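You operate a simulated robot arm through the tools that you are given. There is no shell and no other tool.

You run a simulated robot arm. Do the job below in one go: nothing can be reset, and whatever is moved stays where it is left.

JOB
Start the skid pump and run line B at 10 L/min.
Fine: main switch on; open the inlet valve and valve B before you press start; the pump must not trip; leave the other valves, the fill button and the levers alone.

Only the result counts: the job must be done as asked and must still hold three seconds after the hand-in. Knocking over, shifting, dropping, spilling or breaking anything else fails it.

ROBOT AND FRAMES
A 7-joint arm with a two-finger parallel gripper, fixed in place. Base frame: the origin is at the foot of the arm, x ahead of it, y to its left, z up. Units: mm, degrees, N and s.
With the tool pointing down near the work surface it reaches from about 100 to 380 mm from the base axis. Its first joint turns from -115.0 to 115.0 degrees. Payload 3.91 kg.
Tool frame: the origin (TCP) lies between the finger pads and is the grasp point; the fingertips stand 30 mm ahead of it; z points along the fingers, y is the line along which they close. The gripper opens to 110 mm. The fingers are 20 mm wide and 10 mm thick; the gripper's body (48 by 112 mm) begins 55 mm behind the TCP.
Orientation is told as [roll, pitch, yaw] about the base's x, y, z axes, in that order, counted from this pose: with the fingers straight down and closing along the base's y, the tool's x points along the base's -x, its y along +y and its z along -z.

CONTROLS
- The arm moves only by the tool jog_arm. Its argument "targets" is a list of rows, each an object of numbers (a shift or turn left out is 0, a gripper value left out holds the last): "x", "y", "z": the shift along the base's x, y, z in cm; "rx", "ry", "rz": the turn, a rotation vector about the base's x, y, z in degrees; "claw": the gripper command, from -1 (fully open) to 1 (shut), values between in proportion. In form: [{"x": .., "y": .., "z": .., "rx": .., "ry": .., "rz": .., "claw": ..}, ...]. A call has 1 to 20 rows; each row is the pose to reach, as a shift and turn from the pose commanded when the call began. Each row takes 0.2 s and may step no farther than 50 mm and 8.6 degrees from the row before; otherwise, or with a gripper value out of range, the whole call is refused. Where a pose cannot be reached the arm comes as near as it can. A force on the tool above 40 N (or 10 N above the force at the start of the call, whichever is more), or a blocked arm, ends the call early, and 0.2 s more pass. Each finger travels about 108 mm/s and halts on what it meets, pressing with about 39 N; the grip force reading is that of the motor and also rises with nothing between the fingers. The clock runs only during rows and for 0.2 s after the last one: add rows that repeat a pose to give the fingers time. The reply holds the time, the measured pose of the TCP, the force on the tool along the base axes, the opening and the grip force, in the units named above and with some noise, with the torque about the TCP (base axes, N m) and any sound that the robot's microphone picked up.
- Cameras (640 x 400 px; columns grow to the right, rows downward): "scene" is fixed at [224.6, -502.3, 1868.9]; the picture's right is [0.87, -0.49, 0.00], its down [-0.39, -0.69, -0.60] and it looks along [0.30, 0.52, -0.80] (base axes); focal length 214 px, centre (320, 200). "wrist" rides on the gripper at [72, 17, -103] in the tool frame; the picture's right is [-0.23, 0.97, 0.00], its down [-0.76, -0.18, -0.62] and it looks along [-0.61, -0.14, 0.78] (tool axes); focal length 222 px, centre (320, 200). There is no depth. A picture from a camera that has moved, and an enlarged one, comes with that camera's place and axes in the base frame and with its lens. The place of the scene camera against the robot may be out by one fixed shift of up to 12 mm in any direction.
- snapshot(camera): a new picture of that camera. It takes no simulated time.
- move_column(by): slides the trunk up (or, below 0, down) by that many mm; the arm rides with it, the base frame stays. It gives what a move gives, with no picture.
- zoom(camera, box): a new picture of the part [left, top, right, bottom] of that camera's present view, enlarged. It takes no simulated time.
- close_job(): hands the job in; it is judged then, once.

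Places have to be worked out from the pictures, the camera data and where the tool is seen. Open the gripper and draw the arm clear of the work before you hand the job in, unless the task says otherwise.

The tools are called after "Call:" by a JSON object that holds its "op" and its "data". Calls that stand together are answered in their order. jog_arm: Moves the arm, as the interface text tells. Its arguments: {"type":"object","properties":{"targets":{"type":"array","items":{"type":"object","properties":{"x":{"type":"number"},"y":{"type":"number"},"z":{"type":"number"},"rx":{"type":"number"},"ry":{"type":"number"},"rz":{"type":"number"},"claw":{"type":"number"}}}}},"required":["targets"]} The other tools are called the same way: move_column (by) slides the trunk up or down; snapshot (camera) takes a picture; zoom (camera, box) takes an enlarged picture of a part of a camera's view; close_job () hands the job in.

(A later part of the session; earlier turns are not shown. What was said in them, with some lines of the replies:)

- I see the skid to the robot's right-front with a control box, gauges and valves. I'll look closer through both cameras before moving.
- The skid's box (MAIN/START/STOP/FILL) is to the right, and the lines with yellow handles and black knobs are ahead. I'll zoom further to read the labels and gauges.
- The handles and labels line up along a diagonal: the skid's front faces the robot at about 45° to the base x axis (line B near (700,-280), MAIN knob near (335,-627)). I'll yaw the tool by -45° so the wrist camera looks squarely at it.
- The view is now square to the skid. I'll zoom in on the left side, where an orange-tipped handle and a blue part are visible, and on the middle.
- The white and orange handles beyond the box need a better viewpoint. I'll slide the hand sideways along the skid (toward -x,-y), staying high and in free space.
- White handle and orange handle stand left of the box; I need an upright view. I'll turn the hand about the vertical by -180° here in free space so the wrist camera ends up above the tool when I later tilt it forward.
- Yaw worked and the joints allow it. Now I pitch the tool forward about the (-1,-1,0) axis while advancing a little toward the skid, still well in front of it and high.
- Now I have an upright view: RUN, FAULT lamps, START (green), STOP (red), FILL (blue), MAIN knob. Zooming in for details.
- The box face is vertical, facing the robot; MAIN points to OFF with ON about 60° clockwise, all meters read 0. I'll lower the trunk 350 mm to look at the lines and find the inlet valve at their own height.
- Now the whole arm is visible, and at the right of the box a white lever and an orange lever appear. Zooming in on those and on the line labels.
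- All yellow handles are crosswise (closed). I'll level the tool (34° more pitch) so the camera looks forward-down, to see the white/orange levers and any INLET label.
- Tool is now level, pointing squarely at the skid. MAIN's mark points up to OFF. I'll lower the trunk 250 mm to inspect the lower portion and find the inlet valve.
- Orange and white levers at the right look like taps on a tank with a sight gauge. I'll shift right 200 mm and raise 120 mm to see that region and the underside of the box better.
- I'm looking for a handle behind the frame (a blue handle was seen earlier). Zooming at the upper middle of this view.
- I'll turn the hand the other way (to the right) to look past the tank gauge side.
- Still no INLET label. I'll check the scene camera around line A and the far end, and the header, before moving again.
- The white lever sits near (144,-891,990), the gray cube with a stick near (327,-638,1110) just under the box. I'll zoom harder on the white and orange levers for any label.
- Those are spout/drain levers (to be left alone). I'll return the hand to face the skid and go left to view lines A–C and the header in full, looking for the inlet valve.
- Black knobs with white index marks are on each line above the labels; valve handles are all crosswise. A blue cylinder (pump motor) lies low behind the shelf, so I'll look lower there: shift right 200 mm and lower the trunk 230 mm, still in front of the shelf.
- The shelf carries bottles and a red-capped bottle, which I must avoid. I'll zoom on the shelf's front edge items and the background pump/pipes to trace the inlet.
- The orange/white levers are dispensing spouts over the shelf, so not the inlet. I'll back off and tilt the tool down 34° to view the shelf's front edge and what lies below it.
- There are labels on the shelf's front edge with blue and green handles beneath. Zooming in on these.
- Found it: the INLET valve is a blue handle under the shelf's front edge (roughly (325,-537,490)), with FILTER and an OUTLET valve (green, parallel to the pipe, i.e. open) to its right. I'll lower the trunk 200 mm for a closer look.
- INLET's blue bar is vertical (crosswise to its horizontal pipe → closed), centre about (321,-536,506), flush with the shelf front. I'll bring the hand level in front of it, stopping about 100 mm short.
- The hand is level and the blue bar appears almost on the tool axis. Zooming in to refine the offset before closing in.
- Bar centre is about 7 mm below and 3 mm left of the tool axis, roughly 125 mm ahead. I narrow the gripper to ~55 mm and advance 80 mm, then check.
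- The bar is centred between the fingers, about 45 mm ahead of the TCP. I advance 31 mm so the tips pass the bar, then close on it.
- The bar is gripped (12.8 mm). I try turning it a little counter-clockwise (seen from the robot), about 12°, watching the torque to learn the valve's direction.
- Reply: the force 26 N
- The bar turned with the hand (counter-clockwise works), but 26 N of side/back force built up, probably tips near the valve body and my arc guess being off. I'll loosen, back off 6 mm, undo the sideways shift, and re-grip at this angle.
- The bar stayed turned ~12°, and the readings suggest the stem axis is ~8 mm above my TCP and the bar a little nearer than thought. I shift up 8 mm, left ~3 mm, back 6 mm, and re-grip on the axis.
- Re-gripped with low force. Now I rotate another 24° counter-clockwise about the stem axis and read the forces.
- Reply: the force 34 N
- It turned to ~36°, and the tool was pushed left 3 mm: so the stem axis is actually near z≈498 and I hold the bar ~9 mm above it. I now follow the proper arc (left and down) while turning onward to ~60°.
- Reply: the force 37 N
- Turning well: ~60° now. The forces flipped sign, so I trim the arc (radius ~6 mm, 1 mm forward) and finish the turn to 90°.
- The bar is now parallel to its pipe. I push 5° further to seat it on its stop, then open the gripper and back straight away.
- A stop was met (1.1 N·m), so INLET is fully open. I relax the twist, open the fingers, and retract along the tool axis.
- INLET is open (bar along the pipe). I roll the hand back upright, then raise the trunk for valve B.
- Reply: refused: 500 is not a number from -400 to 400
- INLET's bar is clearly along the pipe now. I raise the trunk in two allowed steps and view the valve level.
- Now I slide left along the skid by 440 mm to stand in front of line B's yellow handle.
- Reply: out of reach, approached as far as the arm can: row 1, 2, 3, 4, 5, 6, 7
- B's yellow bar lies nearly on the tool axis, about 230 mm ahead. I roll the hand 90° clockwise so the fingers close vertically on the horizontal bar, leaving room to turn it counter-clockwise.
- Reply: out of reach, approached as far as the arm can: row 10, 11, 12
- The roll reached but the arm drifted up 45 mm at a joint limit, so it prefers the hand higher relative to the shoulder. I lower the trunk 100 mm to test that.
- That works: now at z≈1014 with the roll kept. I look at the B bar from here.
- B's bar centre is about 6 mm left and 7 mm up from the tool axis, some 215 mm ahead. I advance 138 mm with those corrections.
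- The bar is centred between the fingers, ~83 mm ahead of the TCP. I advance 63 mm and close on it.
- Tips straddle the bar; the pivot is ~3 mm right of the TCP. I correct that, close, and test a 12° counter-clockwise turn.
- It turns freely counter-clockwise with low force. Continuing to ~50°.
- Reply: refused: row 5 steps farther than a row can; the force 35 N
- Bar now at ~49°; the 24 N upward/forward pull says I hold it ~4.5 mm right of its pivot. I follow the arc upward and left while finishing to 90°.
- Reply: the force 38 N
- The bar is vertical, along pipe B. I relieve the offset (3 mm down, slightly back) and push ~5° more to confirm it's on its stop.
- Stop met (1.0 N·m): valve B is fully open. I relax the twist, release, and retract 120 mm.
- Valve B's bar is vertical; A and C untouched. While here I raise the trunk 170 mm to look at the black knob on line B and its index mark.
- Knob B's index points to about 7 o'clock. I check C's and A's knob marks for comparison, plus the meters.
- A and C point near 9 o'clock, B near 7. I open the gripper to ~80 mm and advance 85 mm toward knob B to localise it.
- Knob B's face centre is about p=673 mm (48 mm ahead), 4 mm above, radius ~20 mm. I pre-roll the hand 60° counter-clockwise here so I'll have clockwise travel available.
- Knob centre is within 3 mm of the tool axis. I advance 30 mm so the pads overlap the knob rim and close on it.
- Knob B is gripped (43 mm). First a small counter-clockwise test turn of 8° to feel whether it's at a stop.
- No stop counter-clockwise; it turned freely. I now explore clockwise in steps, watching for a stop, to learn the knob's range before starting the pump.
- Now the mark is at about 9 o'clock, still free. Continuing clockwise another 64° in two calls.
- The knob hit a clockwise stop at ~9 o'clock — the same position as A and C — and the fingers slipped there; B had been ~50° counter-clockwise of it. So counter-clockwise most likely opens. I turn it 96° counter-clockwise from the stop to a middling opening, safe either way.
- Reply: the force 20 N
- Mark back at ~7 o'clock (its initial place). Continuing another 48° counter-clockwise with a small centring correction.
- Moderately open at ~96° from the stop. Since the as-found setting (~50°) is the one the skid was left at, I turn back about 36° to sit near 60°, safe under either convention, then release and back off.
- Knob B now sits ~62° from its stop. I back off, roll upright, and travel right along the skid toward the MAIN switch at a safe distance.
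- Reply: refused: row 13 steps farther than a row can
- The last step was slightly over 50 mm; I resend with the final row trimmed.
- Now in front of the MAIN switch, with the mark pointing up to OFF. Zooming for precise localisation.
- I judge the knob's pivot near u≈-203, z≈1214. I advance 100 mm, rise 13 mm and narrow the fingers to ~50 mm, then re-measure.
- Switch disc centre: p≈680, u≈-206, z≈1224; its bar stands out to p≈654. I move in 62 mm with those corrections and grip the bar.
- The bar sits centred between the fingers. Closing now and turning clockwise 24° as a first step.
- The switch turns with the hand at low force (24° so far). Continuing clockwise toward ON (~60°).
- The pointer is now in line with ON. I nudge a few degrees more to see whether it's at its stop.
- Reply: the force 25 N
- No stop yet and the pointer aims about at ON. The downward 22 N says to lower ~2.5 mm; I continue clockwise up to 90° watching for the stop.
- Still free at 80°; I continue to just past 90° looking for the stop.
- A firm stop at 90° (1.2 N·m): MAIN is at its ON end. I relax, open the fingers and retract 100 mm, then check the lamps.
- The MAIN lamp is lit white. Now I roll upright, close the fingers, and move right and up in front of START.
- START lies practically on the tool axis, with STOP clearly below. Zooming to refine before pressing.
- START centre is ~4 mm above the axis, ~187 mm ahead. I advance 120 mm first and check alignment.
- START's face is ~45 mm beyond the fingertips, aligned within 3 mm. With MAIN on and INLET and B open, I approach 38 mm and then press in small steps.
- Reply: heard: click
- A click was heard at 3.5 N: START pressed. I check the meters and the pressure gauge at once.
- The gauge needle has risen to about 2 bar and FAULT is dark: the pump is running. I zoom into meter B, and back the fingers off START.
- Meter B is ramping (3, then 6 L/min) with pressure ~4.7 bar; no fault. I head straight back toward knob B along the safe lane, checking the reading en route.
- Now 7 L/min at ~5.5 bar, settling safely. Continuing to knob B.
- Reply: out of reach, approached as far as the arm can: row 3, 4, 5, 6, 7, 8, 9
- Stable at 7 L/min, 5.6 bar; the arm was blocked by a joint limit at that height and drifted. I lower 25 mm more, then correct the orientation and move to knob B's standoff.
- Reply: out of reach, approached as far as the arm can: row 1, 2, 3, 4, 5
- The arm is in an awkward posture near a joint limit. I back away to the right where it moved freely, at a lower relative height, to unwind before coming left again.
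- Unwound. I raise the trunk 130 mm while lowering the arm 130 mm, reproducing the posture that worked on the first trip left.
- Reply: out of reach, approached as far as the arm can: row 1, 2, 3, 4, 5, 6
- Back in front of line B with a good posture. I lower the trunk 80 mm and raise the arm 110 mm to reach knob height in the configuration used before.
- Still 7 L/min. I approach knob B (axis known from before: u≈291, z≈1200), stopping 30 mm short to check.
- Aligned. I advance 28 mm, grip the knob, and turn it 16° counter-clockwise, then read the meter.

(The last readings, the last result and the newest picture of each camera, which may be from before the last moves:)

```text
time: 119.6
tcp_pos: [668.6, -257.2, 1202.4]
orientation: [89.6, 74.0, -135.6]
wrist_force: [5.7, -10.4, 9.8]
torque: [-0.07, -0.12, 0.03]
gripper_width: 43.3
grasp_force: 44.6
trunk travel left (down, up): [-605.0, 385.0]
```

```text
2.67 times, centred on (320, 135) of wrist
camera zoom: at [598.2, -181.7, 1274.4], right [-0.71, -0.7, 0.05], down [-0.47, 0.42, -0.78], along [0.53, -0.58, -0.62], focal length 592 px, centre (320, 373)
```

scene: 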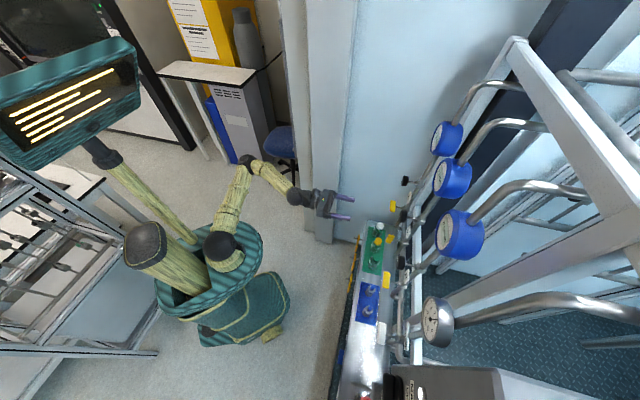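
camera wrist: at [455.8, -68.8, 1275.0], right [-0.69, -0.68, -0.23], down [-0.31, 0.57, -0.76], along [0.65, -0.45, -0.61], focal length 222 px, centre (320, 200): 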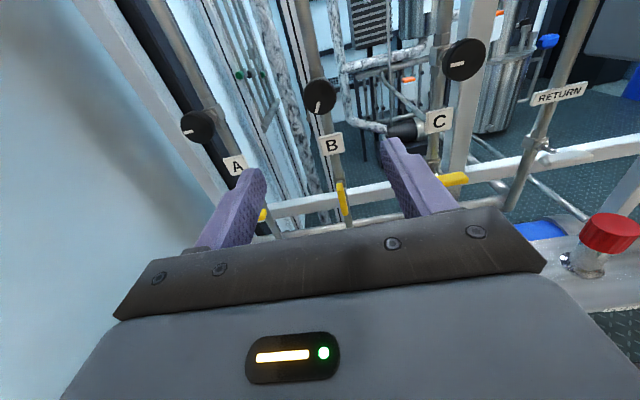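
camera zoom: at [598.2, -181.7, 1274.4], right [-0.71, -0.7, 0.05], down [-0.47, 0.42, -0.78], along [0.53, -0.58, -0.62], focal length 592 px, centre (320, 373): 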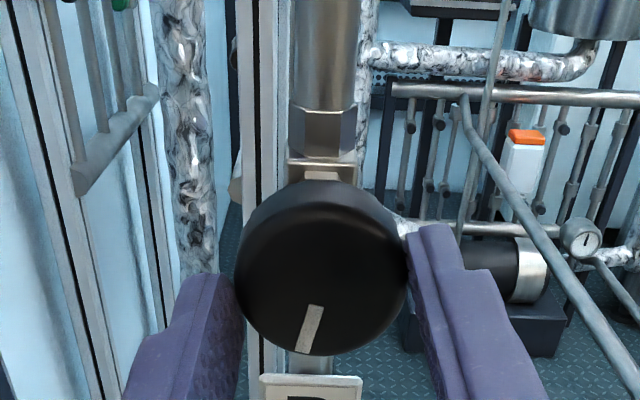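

Counter-clockwise opens: 8 L/min now. I wait a second for it to settle and re-read.

Call:
{"op": "jog_arm", "data": {"targets": [{"claw": 1.0}, {"claw": 1.0}, {"claw": 1.0}, {"claw": 1.0}, {"claw": 1.0}, {"claw": 1.0}]}}

Call:
{"op": "zoom", "data": {"camera": "scene", "box": [430, 155, 480, 205]}}

Call:
{"op": "zoom", "data": {"camera": "scene", "box": [410, 280, 470, 350]}}

```text
time: 121.0
tcp_pos: [668.2, -257.8, 1201.1]
orientation: [89.6, 74.2, -135.7]
wrist_force: [11.6, -12.4, 19.7]
torque: [-0.33, -0.31, -0.03]
gripper_width: 43.4
grasp_force: 45.2
trunk travel left (down, up): [-605.0, 385.0]
```

```text
8.00 times, centred on (455, 180) of scene
camera zoom: at [224.6, -502.3, 1868.9], right [0.87, -0.49, 0.0], down [-0.39, -0.69, -0.6], along [0.3, 0.52, -0.8], focal length 1716 px, centre (-760, 360)
```

zoom: 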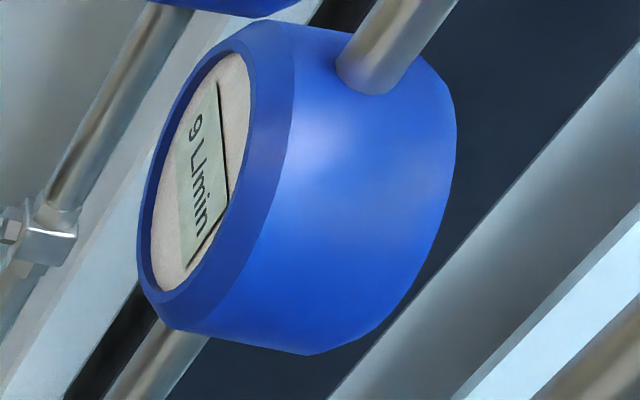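

```text
5.71 times, centred on (440, 315) of scene
camera zoom: at [224.6, -502.3, 1868.9], right [0.87, -0.49, 0.0], down [-0.39, -0.69, -0.6], along [0.3, 0.52, -0.8], focal length 1226 px, centre (-366, -457)
```

zoom: 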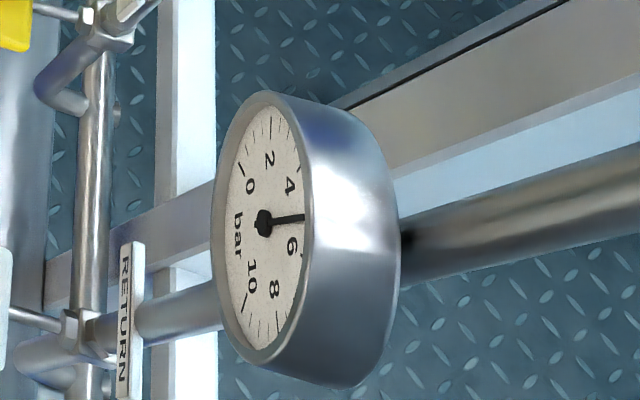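

Settled at 9 L/min. I turn ~5° more counter-clockwise (with a 1 mm upward relief), wait 2 s and read.

Call:
{"op": "jog_arm", "data": {"targets": [{"z": 0.1, "x": 0.03, "y": -0.03, "rx": -1.8, "ry": 1.8, "claw": 1.0}, {"z": 0.1, "x": 0.03, "y": -0.03, "rx": -3.54, "ry": 3.54, "claw": 1.0}, {"z": 0.1, "x": 0.03, "y": -0.03, "rx": -3.54, "ry": 3.54, "claw": 1.0}, {"z": 0.1, "x": 0.03, "y": -0.03, "rx": -3.54, "ry": 3.54, "claw": 1.0}, {"z": 0.1, "x": 0.03, "y": -0.03, "rx": -3.54, "ry": 3.54, "claw": 1.0}, {"z": 0.1, "x": 0.03, "y": -0.03, "rx": -3.54, "ry": 3.54, "claw": 1.0}, {"z": 0.1, "x": 0.03, "y": -0.03, "rx": -3.54, "ry": 3.54, "claw": 1.0}, {"z": 0.1, "x": 0.03, "y": -0.03, "rx": -3.54, "ry": 3.54, "claw": 1.0}, {"z": 0.1, "x": 0.03, "y": -0.03, "rx": -3.54, "ry": 3.54, "claw": 1.0}, {"z": 0.1, "x": 0.03, "y": -0.03, "rx": -3.54, "ry": 3.54, "claw": 1.0}, {"z": 0.1, "x": 0.03, "y": -0.03, "rx": -3.54, "ry": 3.54, "claw": 1.0}, {"z": 0.1, "x": 0.03, "y": -0.03, "rx": -3.54, "ry": 3.54, "claw": 1.0}, {"z": 0.1, "x": 0.03, "y": -0.03, "rx": -3.54, "ry": 3.54, "claw": 1.0}, {"z": 0.1, "x": 0.03, "y": -0.03, "rx": -3.54, "ry": 3.54, "claw": 1.0}]}}

Call:
{"op": "zoom", "data": {"camera": "scene", "box": [430, 155, 480, 205]}}

```text
time: 124.0
tcp_pos: [667.8, -257.1, 1200.5]
orientation: [89.7, 69.1, -135.4]
wrist_force: [14.8, -11.5, 19.2]
torque: [-0.47, -0.46, 0.1]
gripper_width: 43.5
grasp_force: 45.9
trunk travel left (down, up): [-605.0, 385.0]
```

```text
8.00 times, centred on (455, 180) of scene
camera zoom: at [224.6, -502.3, 1868.9], right [0.87, -0.49, 0.0], down [-0.39, -0.69, -0.6], along [0.3, 0.52, -0.8], focal length 1716 px, centre (-760, 360)
```

zoom: 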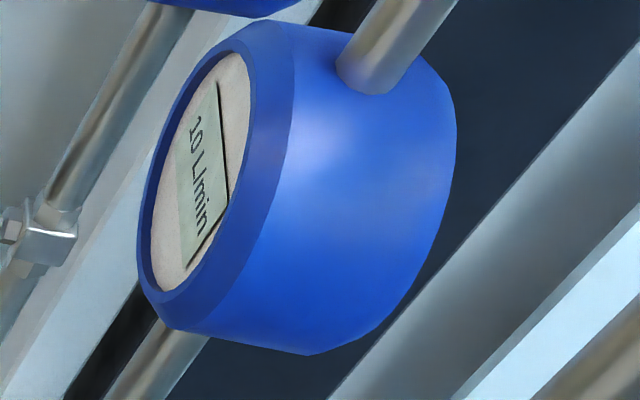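

Meter B reads 10 L/min. To centre within the display band I test 4° further and see whether it turns 11.

Call:
{"op": "jog_arm", "data": {"targets": [{"rx": -1.4, "ry": 1.4, "claw": 1.0}, {"rx": -2.83, "ry": 2.83, "claw": 1.0}, {"rx": -2.83, "ry": 2.83, "claw": 1.0}, {"rx": -2.83, "ry": 2.83, "claw": 1.0}, {"rx": -2.83, "ry": 2.83, "claw": 1.0}, {"rx": -2.83, "ry": 2.83, "claw": 1.0}, {"rx": -2.83, "ry": 2.83, "claw": 1.0}, {"rx": -2.83, "ry": 2.83, "claw": 1.0}, {"rx": -2.83, "ry": 2.83, "claw": 1.0}, {"rx": -2.83, "ry": 2.83, "claw": 1.0}, {"rx": -2.83, "ry": 2.83, "claw": 1.0}, {"rx": -2.83, "ry": 2.83, "claw": 1.0}, {"rx": -2.83, "ry": 2.83, "claw": 1.0}, {"rx": -2.83, "ry": 2.83, "claw": 1.0}]}}

Call:
{"op": "zoom", "data": {"camera": "scene", "box": [430, 155, 480, 205]}}

```text
time: 127.0
tcp_pos: [666.8, -257.4, 1201.0]
orientation: [89.7, 65.2, -135.6]
wrist_force: [-3.7, -5.2, 2.2]
torque: [-0.4, -0.4, 0.65]
gripper_width: 43.3
grasp_force: 44.7
trunk travel left (down, up): [-605.0, 385.0]
```

```text
8.00 times, centred on (455, 180) of scene
camera zoom: at [224.6, -502.3, 1868.9], right [0.87, -0.49, 0.0], down [-0.39, -0.69, -0.6], along [0.3, 0.52, -0.8], focal length 1716 px, centre (-760, 360)
```

zoom: 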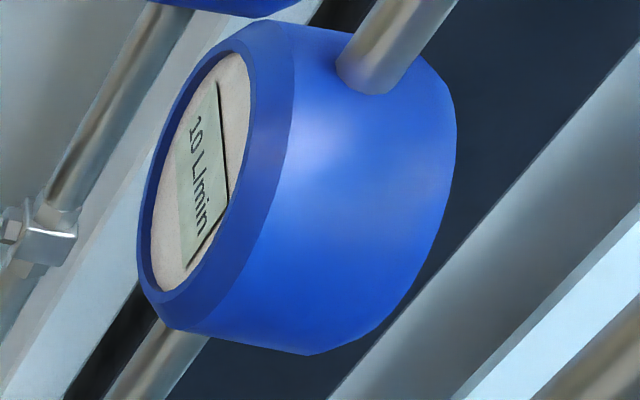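

Still 10. One more 3° step to find the upper edge of the band.

Call:
{"op": "jog_arm", "data": {"targets": [{"rx": -1.06, "ry": 1.06, "claw": 1.0}, {"rx": -2.12, "ry": 2.12, "claw": 1.0}, {"rx": -2.12, "ry": 2.12, "claw": 1.0}, {"rx": -2.12, "ry": 2.12, "claw": 1.0}, {"rx": -2.12, "ry": 2.12, "claw": 1.0}, {"rx": -2.12, "ry": 2.12, "claw": 1.0}, {"rx": -2.12, "ry": 2.12, "claw": 1.0}, {"rx": -2.12, "ry": 2.12, "claw": 1.0}, {"rx": -2.12, "ry": 2.12, "claw": 1.0}, {"rx": -2.12, "ry": 2.12, "claw": 1.0}, {"rx": -2.12, "ry": 2.12, "claw": 1.0}, {"rx": -2.12, "ry": 2.12, "claw": 1.0}, {"rx": -2.12, "ry": 2.12, "claw": 1.0}, {"rx": -2.12, "ry": 2.12, "claw": 1.0}]}}

Call:
{"op": "zoom", "data": {"camera": "scene", "box": [430, 155, 480, 205]}}

```text
time: 130.0
tcp_pos: [668.3, -257.1, 1201.5]
orientation: [89.8, 62.1, -135.6]
wrist_force: [-5.4, -2.0, -7.6]
torque: [0.16, 0.15, -0.12]
gripper_width: 43.3
grasp_force: 45.1
trunk travel left (down, up): [-605.0, 385.0]
```

```text
8.00 times, centred on (455, 180) of scene
camera zoom: at [224.6, -502.3, 1868.9], right [0.87, -0.49, 0.0], down [-0.39, -0.69, -0.6], along [0.3, 0.52, -0.8], focal length 1716 px, centre (-760, 360)
```

zoom: 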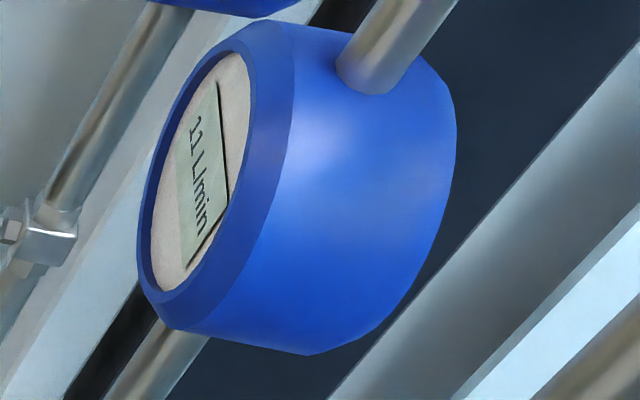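

It flips to 11 at +28°, so the band is roughly +18° to +26.5°. I turn back clockwise 6.5° to its centre and let it settle.

Call:
{"op": "jog_arm", "data": {"targets": [{"rx": 2.3, "ry": -2.3, "claw": 1.0}, {"rx": 4.6, "ry": -4.6, "claw": 1.0}, {"rx": 4.6, "ry": -4.6, "claw": 1.0}, {"rx": 4.6, "ry": -4.6, "claw": 1.0}, {"rx": 4.6, "ry": -4.6, "claw": 1.0}, {"rx": 4.6, "ry": -4.6, "claw": 1.0}, {"rx": 4.6, "ry": -4.6, "claw": 1.0}, {"rx": 4.6, "ry": -4.6, "claw": 1.0}, {"rx": 4.6, "ry": -4.6, "claw": 1.0}, {"rx": 4.6, "ry": -4.6, "claw": 1.0}, {"rx": 4.6, "ry": -4.6, "claw": 1.0}, {"rx": 4.6, "ry": -4.6, "claw": 1.0}, {"rx": 4.6, "ry": -4.6, "claw": 1.0}, {"rx": 4.6, "ry": -4.6, "claw": 1.0}]}}

Call:
{"op": "zoom", "data": {"camera": "scene", "box": [430, 155, 480, 205]}}

Call:
{"op": "zoom", "data": {"camera": "scene", "box": [410, 280, 470, 350]}}

Call:
{"op": "zoom", "data": {"camera": "wrist", "box": [220, 60, 420, 210]}}

```text
time: 133.0
tcp_pos: [667.8, -257.0, 1201.6]
orientation: [89.8, 68.6, -135.6]
wrist_force: [-7.4, 0.2, -10.3]
torque: [0.18, 0.2, -0.08]
gripper_width: 43.3
grasp_force: 45.0
trunk travel left (down, up): [-605.0, 385.0]
```

```text
8.00 times, centred on (455, 180) of scene
camera zoom: at [224.6, -502.3, 1868.9], right [0.87, -0.49, 0.0], down [-0.39, -0.69, -0.6], along [0.3, 0.52, -0.8], focal length 1716 px, centre (-760, 360)
```

zoom: 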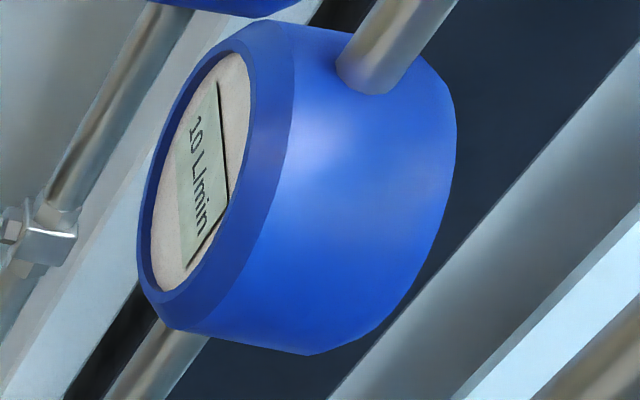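

```text
5.71 times, centred on (440, 315) of scene
camera zoom: at [224.6, -502.3, 1868.9], right [0.87, -0.49, 0.0], down [-0.39, -0.69, -0.6], along [0.3, 0.52, -0.8], focal length 1226 px, centre (-366, -457)
```

zoom: 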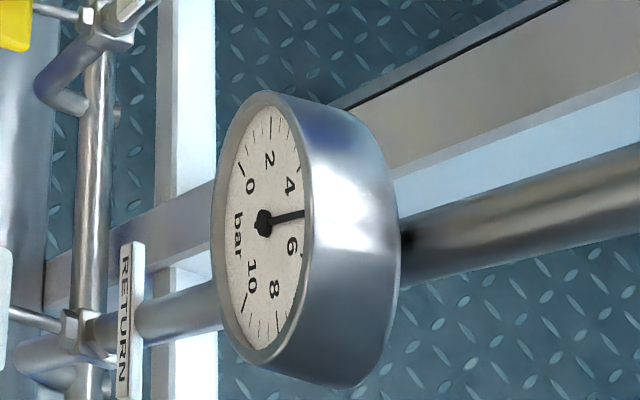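

```text
2.67 times, centred on (320, 135) of wrist
camera zoom: at [603.0, -176.5, 1273.5], right [-0.7, -0.7, 0.14], down [-0.52, 0.37, -0.77], along [0.49, -0.62, -0.62], focal length 592 px, centre (320, 373)
```

zoom: 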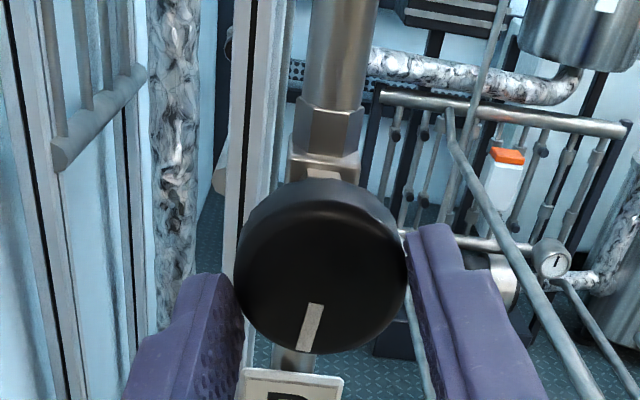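

Steady at 10 L/min near the middle of the band, 5.2 bar. I release the knob without twisting and back straight out.

Call:
{"op": "jog_arm", "data": {"targets": [{"claw": 0.0}, {"claw": -0.45}, {"claw": -0.45}, {"x": -2.0, "y": 2.0, "claw": -0.45}, {"x": -5.0, "y": 5.0, "claw": -0.45}, {"x": -8.5, "y": 8.5, "claw": -0.45}, {"x": -12.0, "y": 12.0, "claw": -0.45}]}}

Call:
{"op": "zoom", "data": {"camera": "scene", "box": [430, 155, 480, 205]}}

Call:
{"op": "snapshot", "data": {"camera": "wrist"}}

```text
time: 134.6
tcp_pos: [546.5, -136.9, 1200.8]
orientation: [89.8, 68.6, -135.4]
wrist_force: [0.5, 0.3, 0.2]
torque: [0.03, -0.02, 0.05]
gripper_width: 79.7
grasp_force: 0.0
trunk travel left (down, up): [-605.0, 385.0]
```

```text
8.00 times, centred on (455, 180) of scene
camera zoom: at [224.6, -502.3, 1868.9], right [0.87, -0.49, 0.0], down [-0.39, -0.69, -0.6], along [0.3, 0.52, -0.8], focal length 1716 px, centre (-760, 360)
```

zoom: 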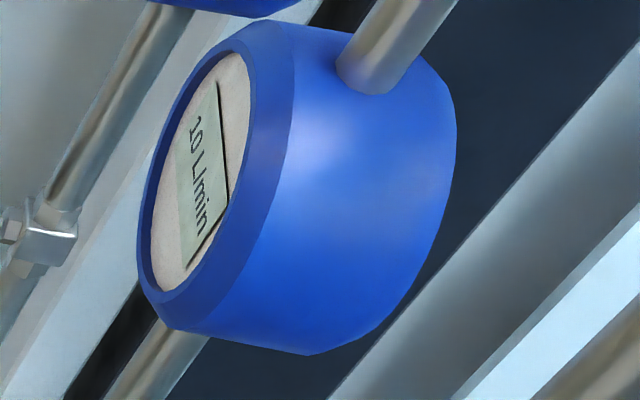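

```text
taken
camera wrist: at [481.6, -55.2, 1273.8], right [-0.7, -0.7, 0.14], down [-0.52, 0.36, -0.77], along [0.49, -0.62, -0.62], focal length 222 px, centre (320, 200)
```

wrist: 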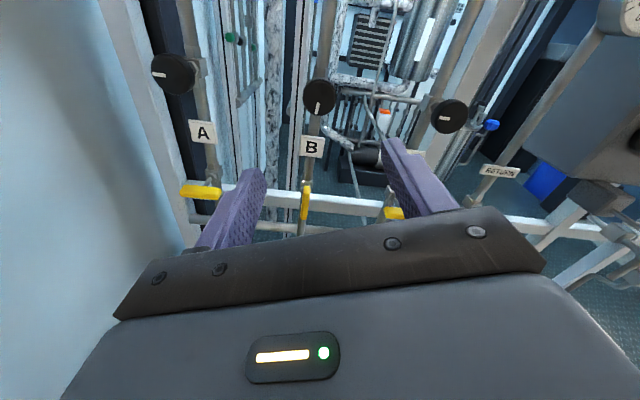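

Still 10 L/min after release. I open the gripper fully and withdraw the arm another ~110 mm, then verify lamps, valves and the meter after a wait.

Call:
{"op": "jog_arm", "data": {"targets": [{"x": -2.5, "y": 2.0, "claw": -1.0}, {"x": -5.5, "y": 4.0, "claw": -1.0}, {"x": -8.5, "y": 6.0, "claw": -1.0}, {"x": -11.5, "y": 6.0, "claw": -1.0}, {"x": -14.5, "y": 5.0, "claw": -1.0}, {"x": -14.5, "y": 5.0, "claw": -1.0}, {"x": -14.5, "y": 5.0, "claw": -1.0}, {"x": -14.5, "y": 5.0, "claw": -1.0}, {"x": -14.5, "y": 5.0, "claw": -1.0}, {"x": -14.5, "y": 5.0, "claw": -1.0}, {"x": -14.5, "y": 5.0, "claw": -1.0}, {"x": -14.5, "y": 5.0, "claw": -1.0}, {"x": -14.5, "y": 5.0, "claw": -1.0}, {"x": -14.5, "y": 5.0, "claw": -1.0}, {"x": -14.5, "y": 5.0, "claw": -1.0}]}}

Call:
{"op": "zoom", "data": {"camera": "scene", "box": [430, 155, 480, 205]}}

Call:
{"op": "snapshot", "data": {"camera": "scene"}}

Call:
{"op": "snapshot", "data": {"camera": "wrist"}}

Call:
{"op": "zoom", "data": {"camera": "scene", "box": [380, 280, 500, 400]}}

```text
time: 137.8
tcp_pos: [407.3, -86.3, 1205.2]
orientation: [89.6, 68.6, -135.7]
wrist_force: [-1.3, -0.5, 0.0]
torque: [0.02, 0.02, -0.01]
gripper_width: 110.0
grasp_force: 0.1
out of reach, approached as far as the arm can: row 5, 6, 7, 8, 9, 10, 11, 12, 13, 14, 15
trunk travel left (down, up): [-605.0, 385.0]
```

```text
8.00 times, centred on (455, 180) of scene
camera zoom: at [224.6, -502.3, 1868.9], right [0.87, -0.49, 0.0], down [-0.39, -0.69, -0.6], along [0.3, 0.52, -0.8], focal length 1716 px, centre (-760, 360)
```

zoom: 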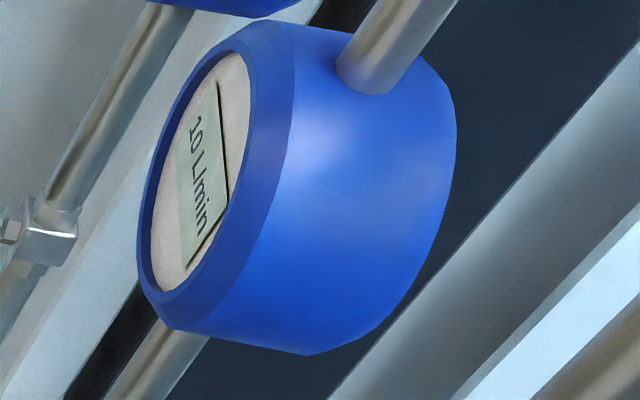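

```text
taken
```

scene: 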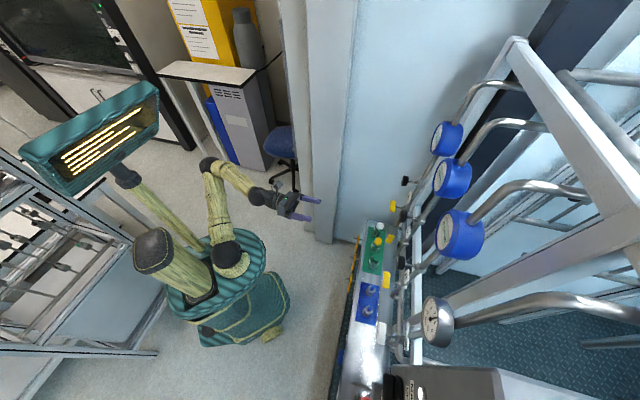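

```text
taken
camera wrist: at [342.5, -4.7, 1278.5], right [-0.7, -0.7, 0.14], down [-0.52, 0.37, -0.77], along [0.48, -0.62, -0.62], focal length 222 px, centre (320, 200)
```

wrist: 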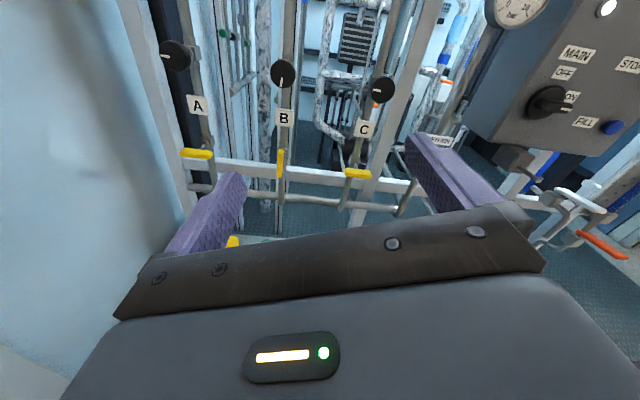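

```text
3.33 times, centred on (440, 340) of scene
camera zoom: at [224.6, -502.3, 1868.9], right [0.87, -0.49, 0.0], down [-0.39, -0.69, -0.6], along [0.3, 0.52, -0.8], focal length 715 px, centre (-80, -267)
```

zoom: 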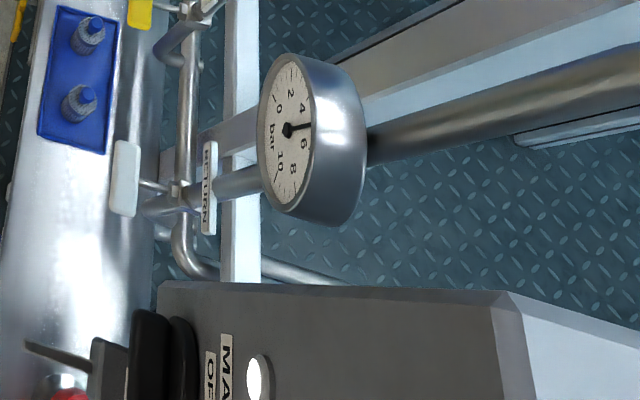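

Meter B holds 10 L/min at about 5 bar three seconds after release, the MAIN lamp is lit, A, C and RETURN are untouched, the bottles still stand, and the arm is clear with the gripper open. Handing in.

Call:
{"op": "close_job", "data": {}}

```text
The job is handed in.
```

The skid pump is running and line B reads 10 L/min, steady at about 5 bar. It held that reading for more than three seconds after I let go of the knob. The job is handed in.

- **Order:** I opened the inlet valve and valve B to their stops, then turned the main switch on. Only then did I press start.
- **Flow:** after the start, line B settled at 7 L/min. I opened the black knob on line B until the meter read 10, roughly in the middle of the range where it shows 10.
- **Knob B before start:** to learn which way it opens, I turned it to its closed end and then back to near its original position, before the pump was started.
- **Trip:** the fault lamp was dark just after starting, and flow and pressure stayed steady after that. I did not see the run lamp.
- **Left alone:** I did not touch valves A, C, return or outlet, the fill button or the levers. The bottles on the shelf looked undisturbed in the last pictures.

The arm is drawn back clear of the skid with the gripper open.
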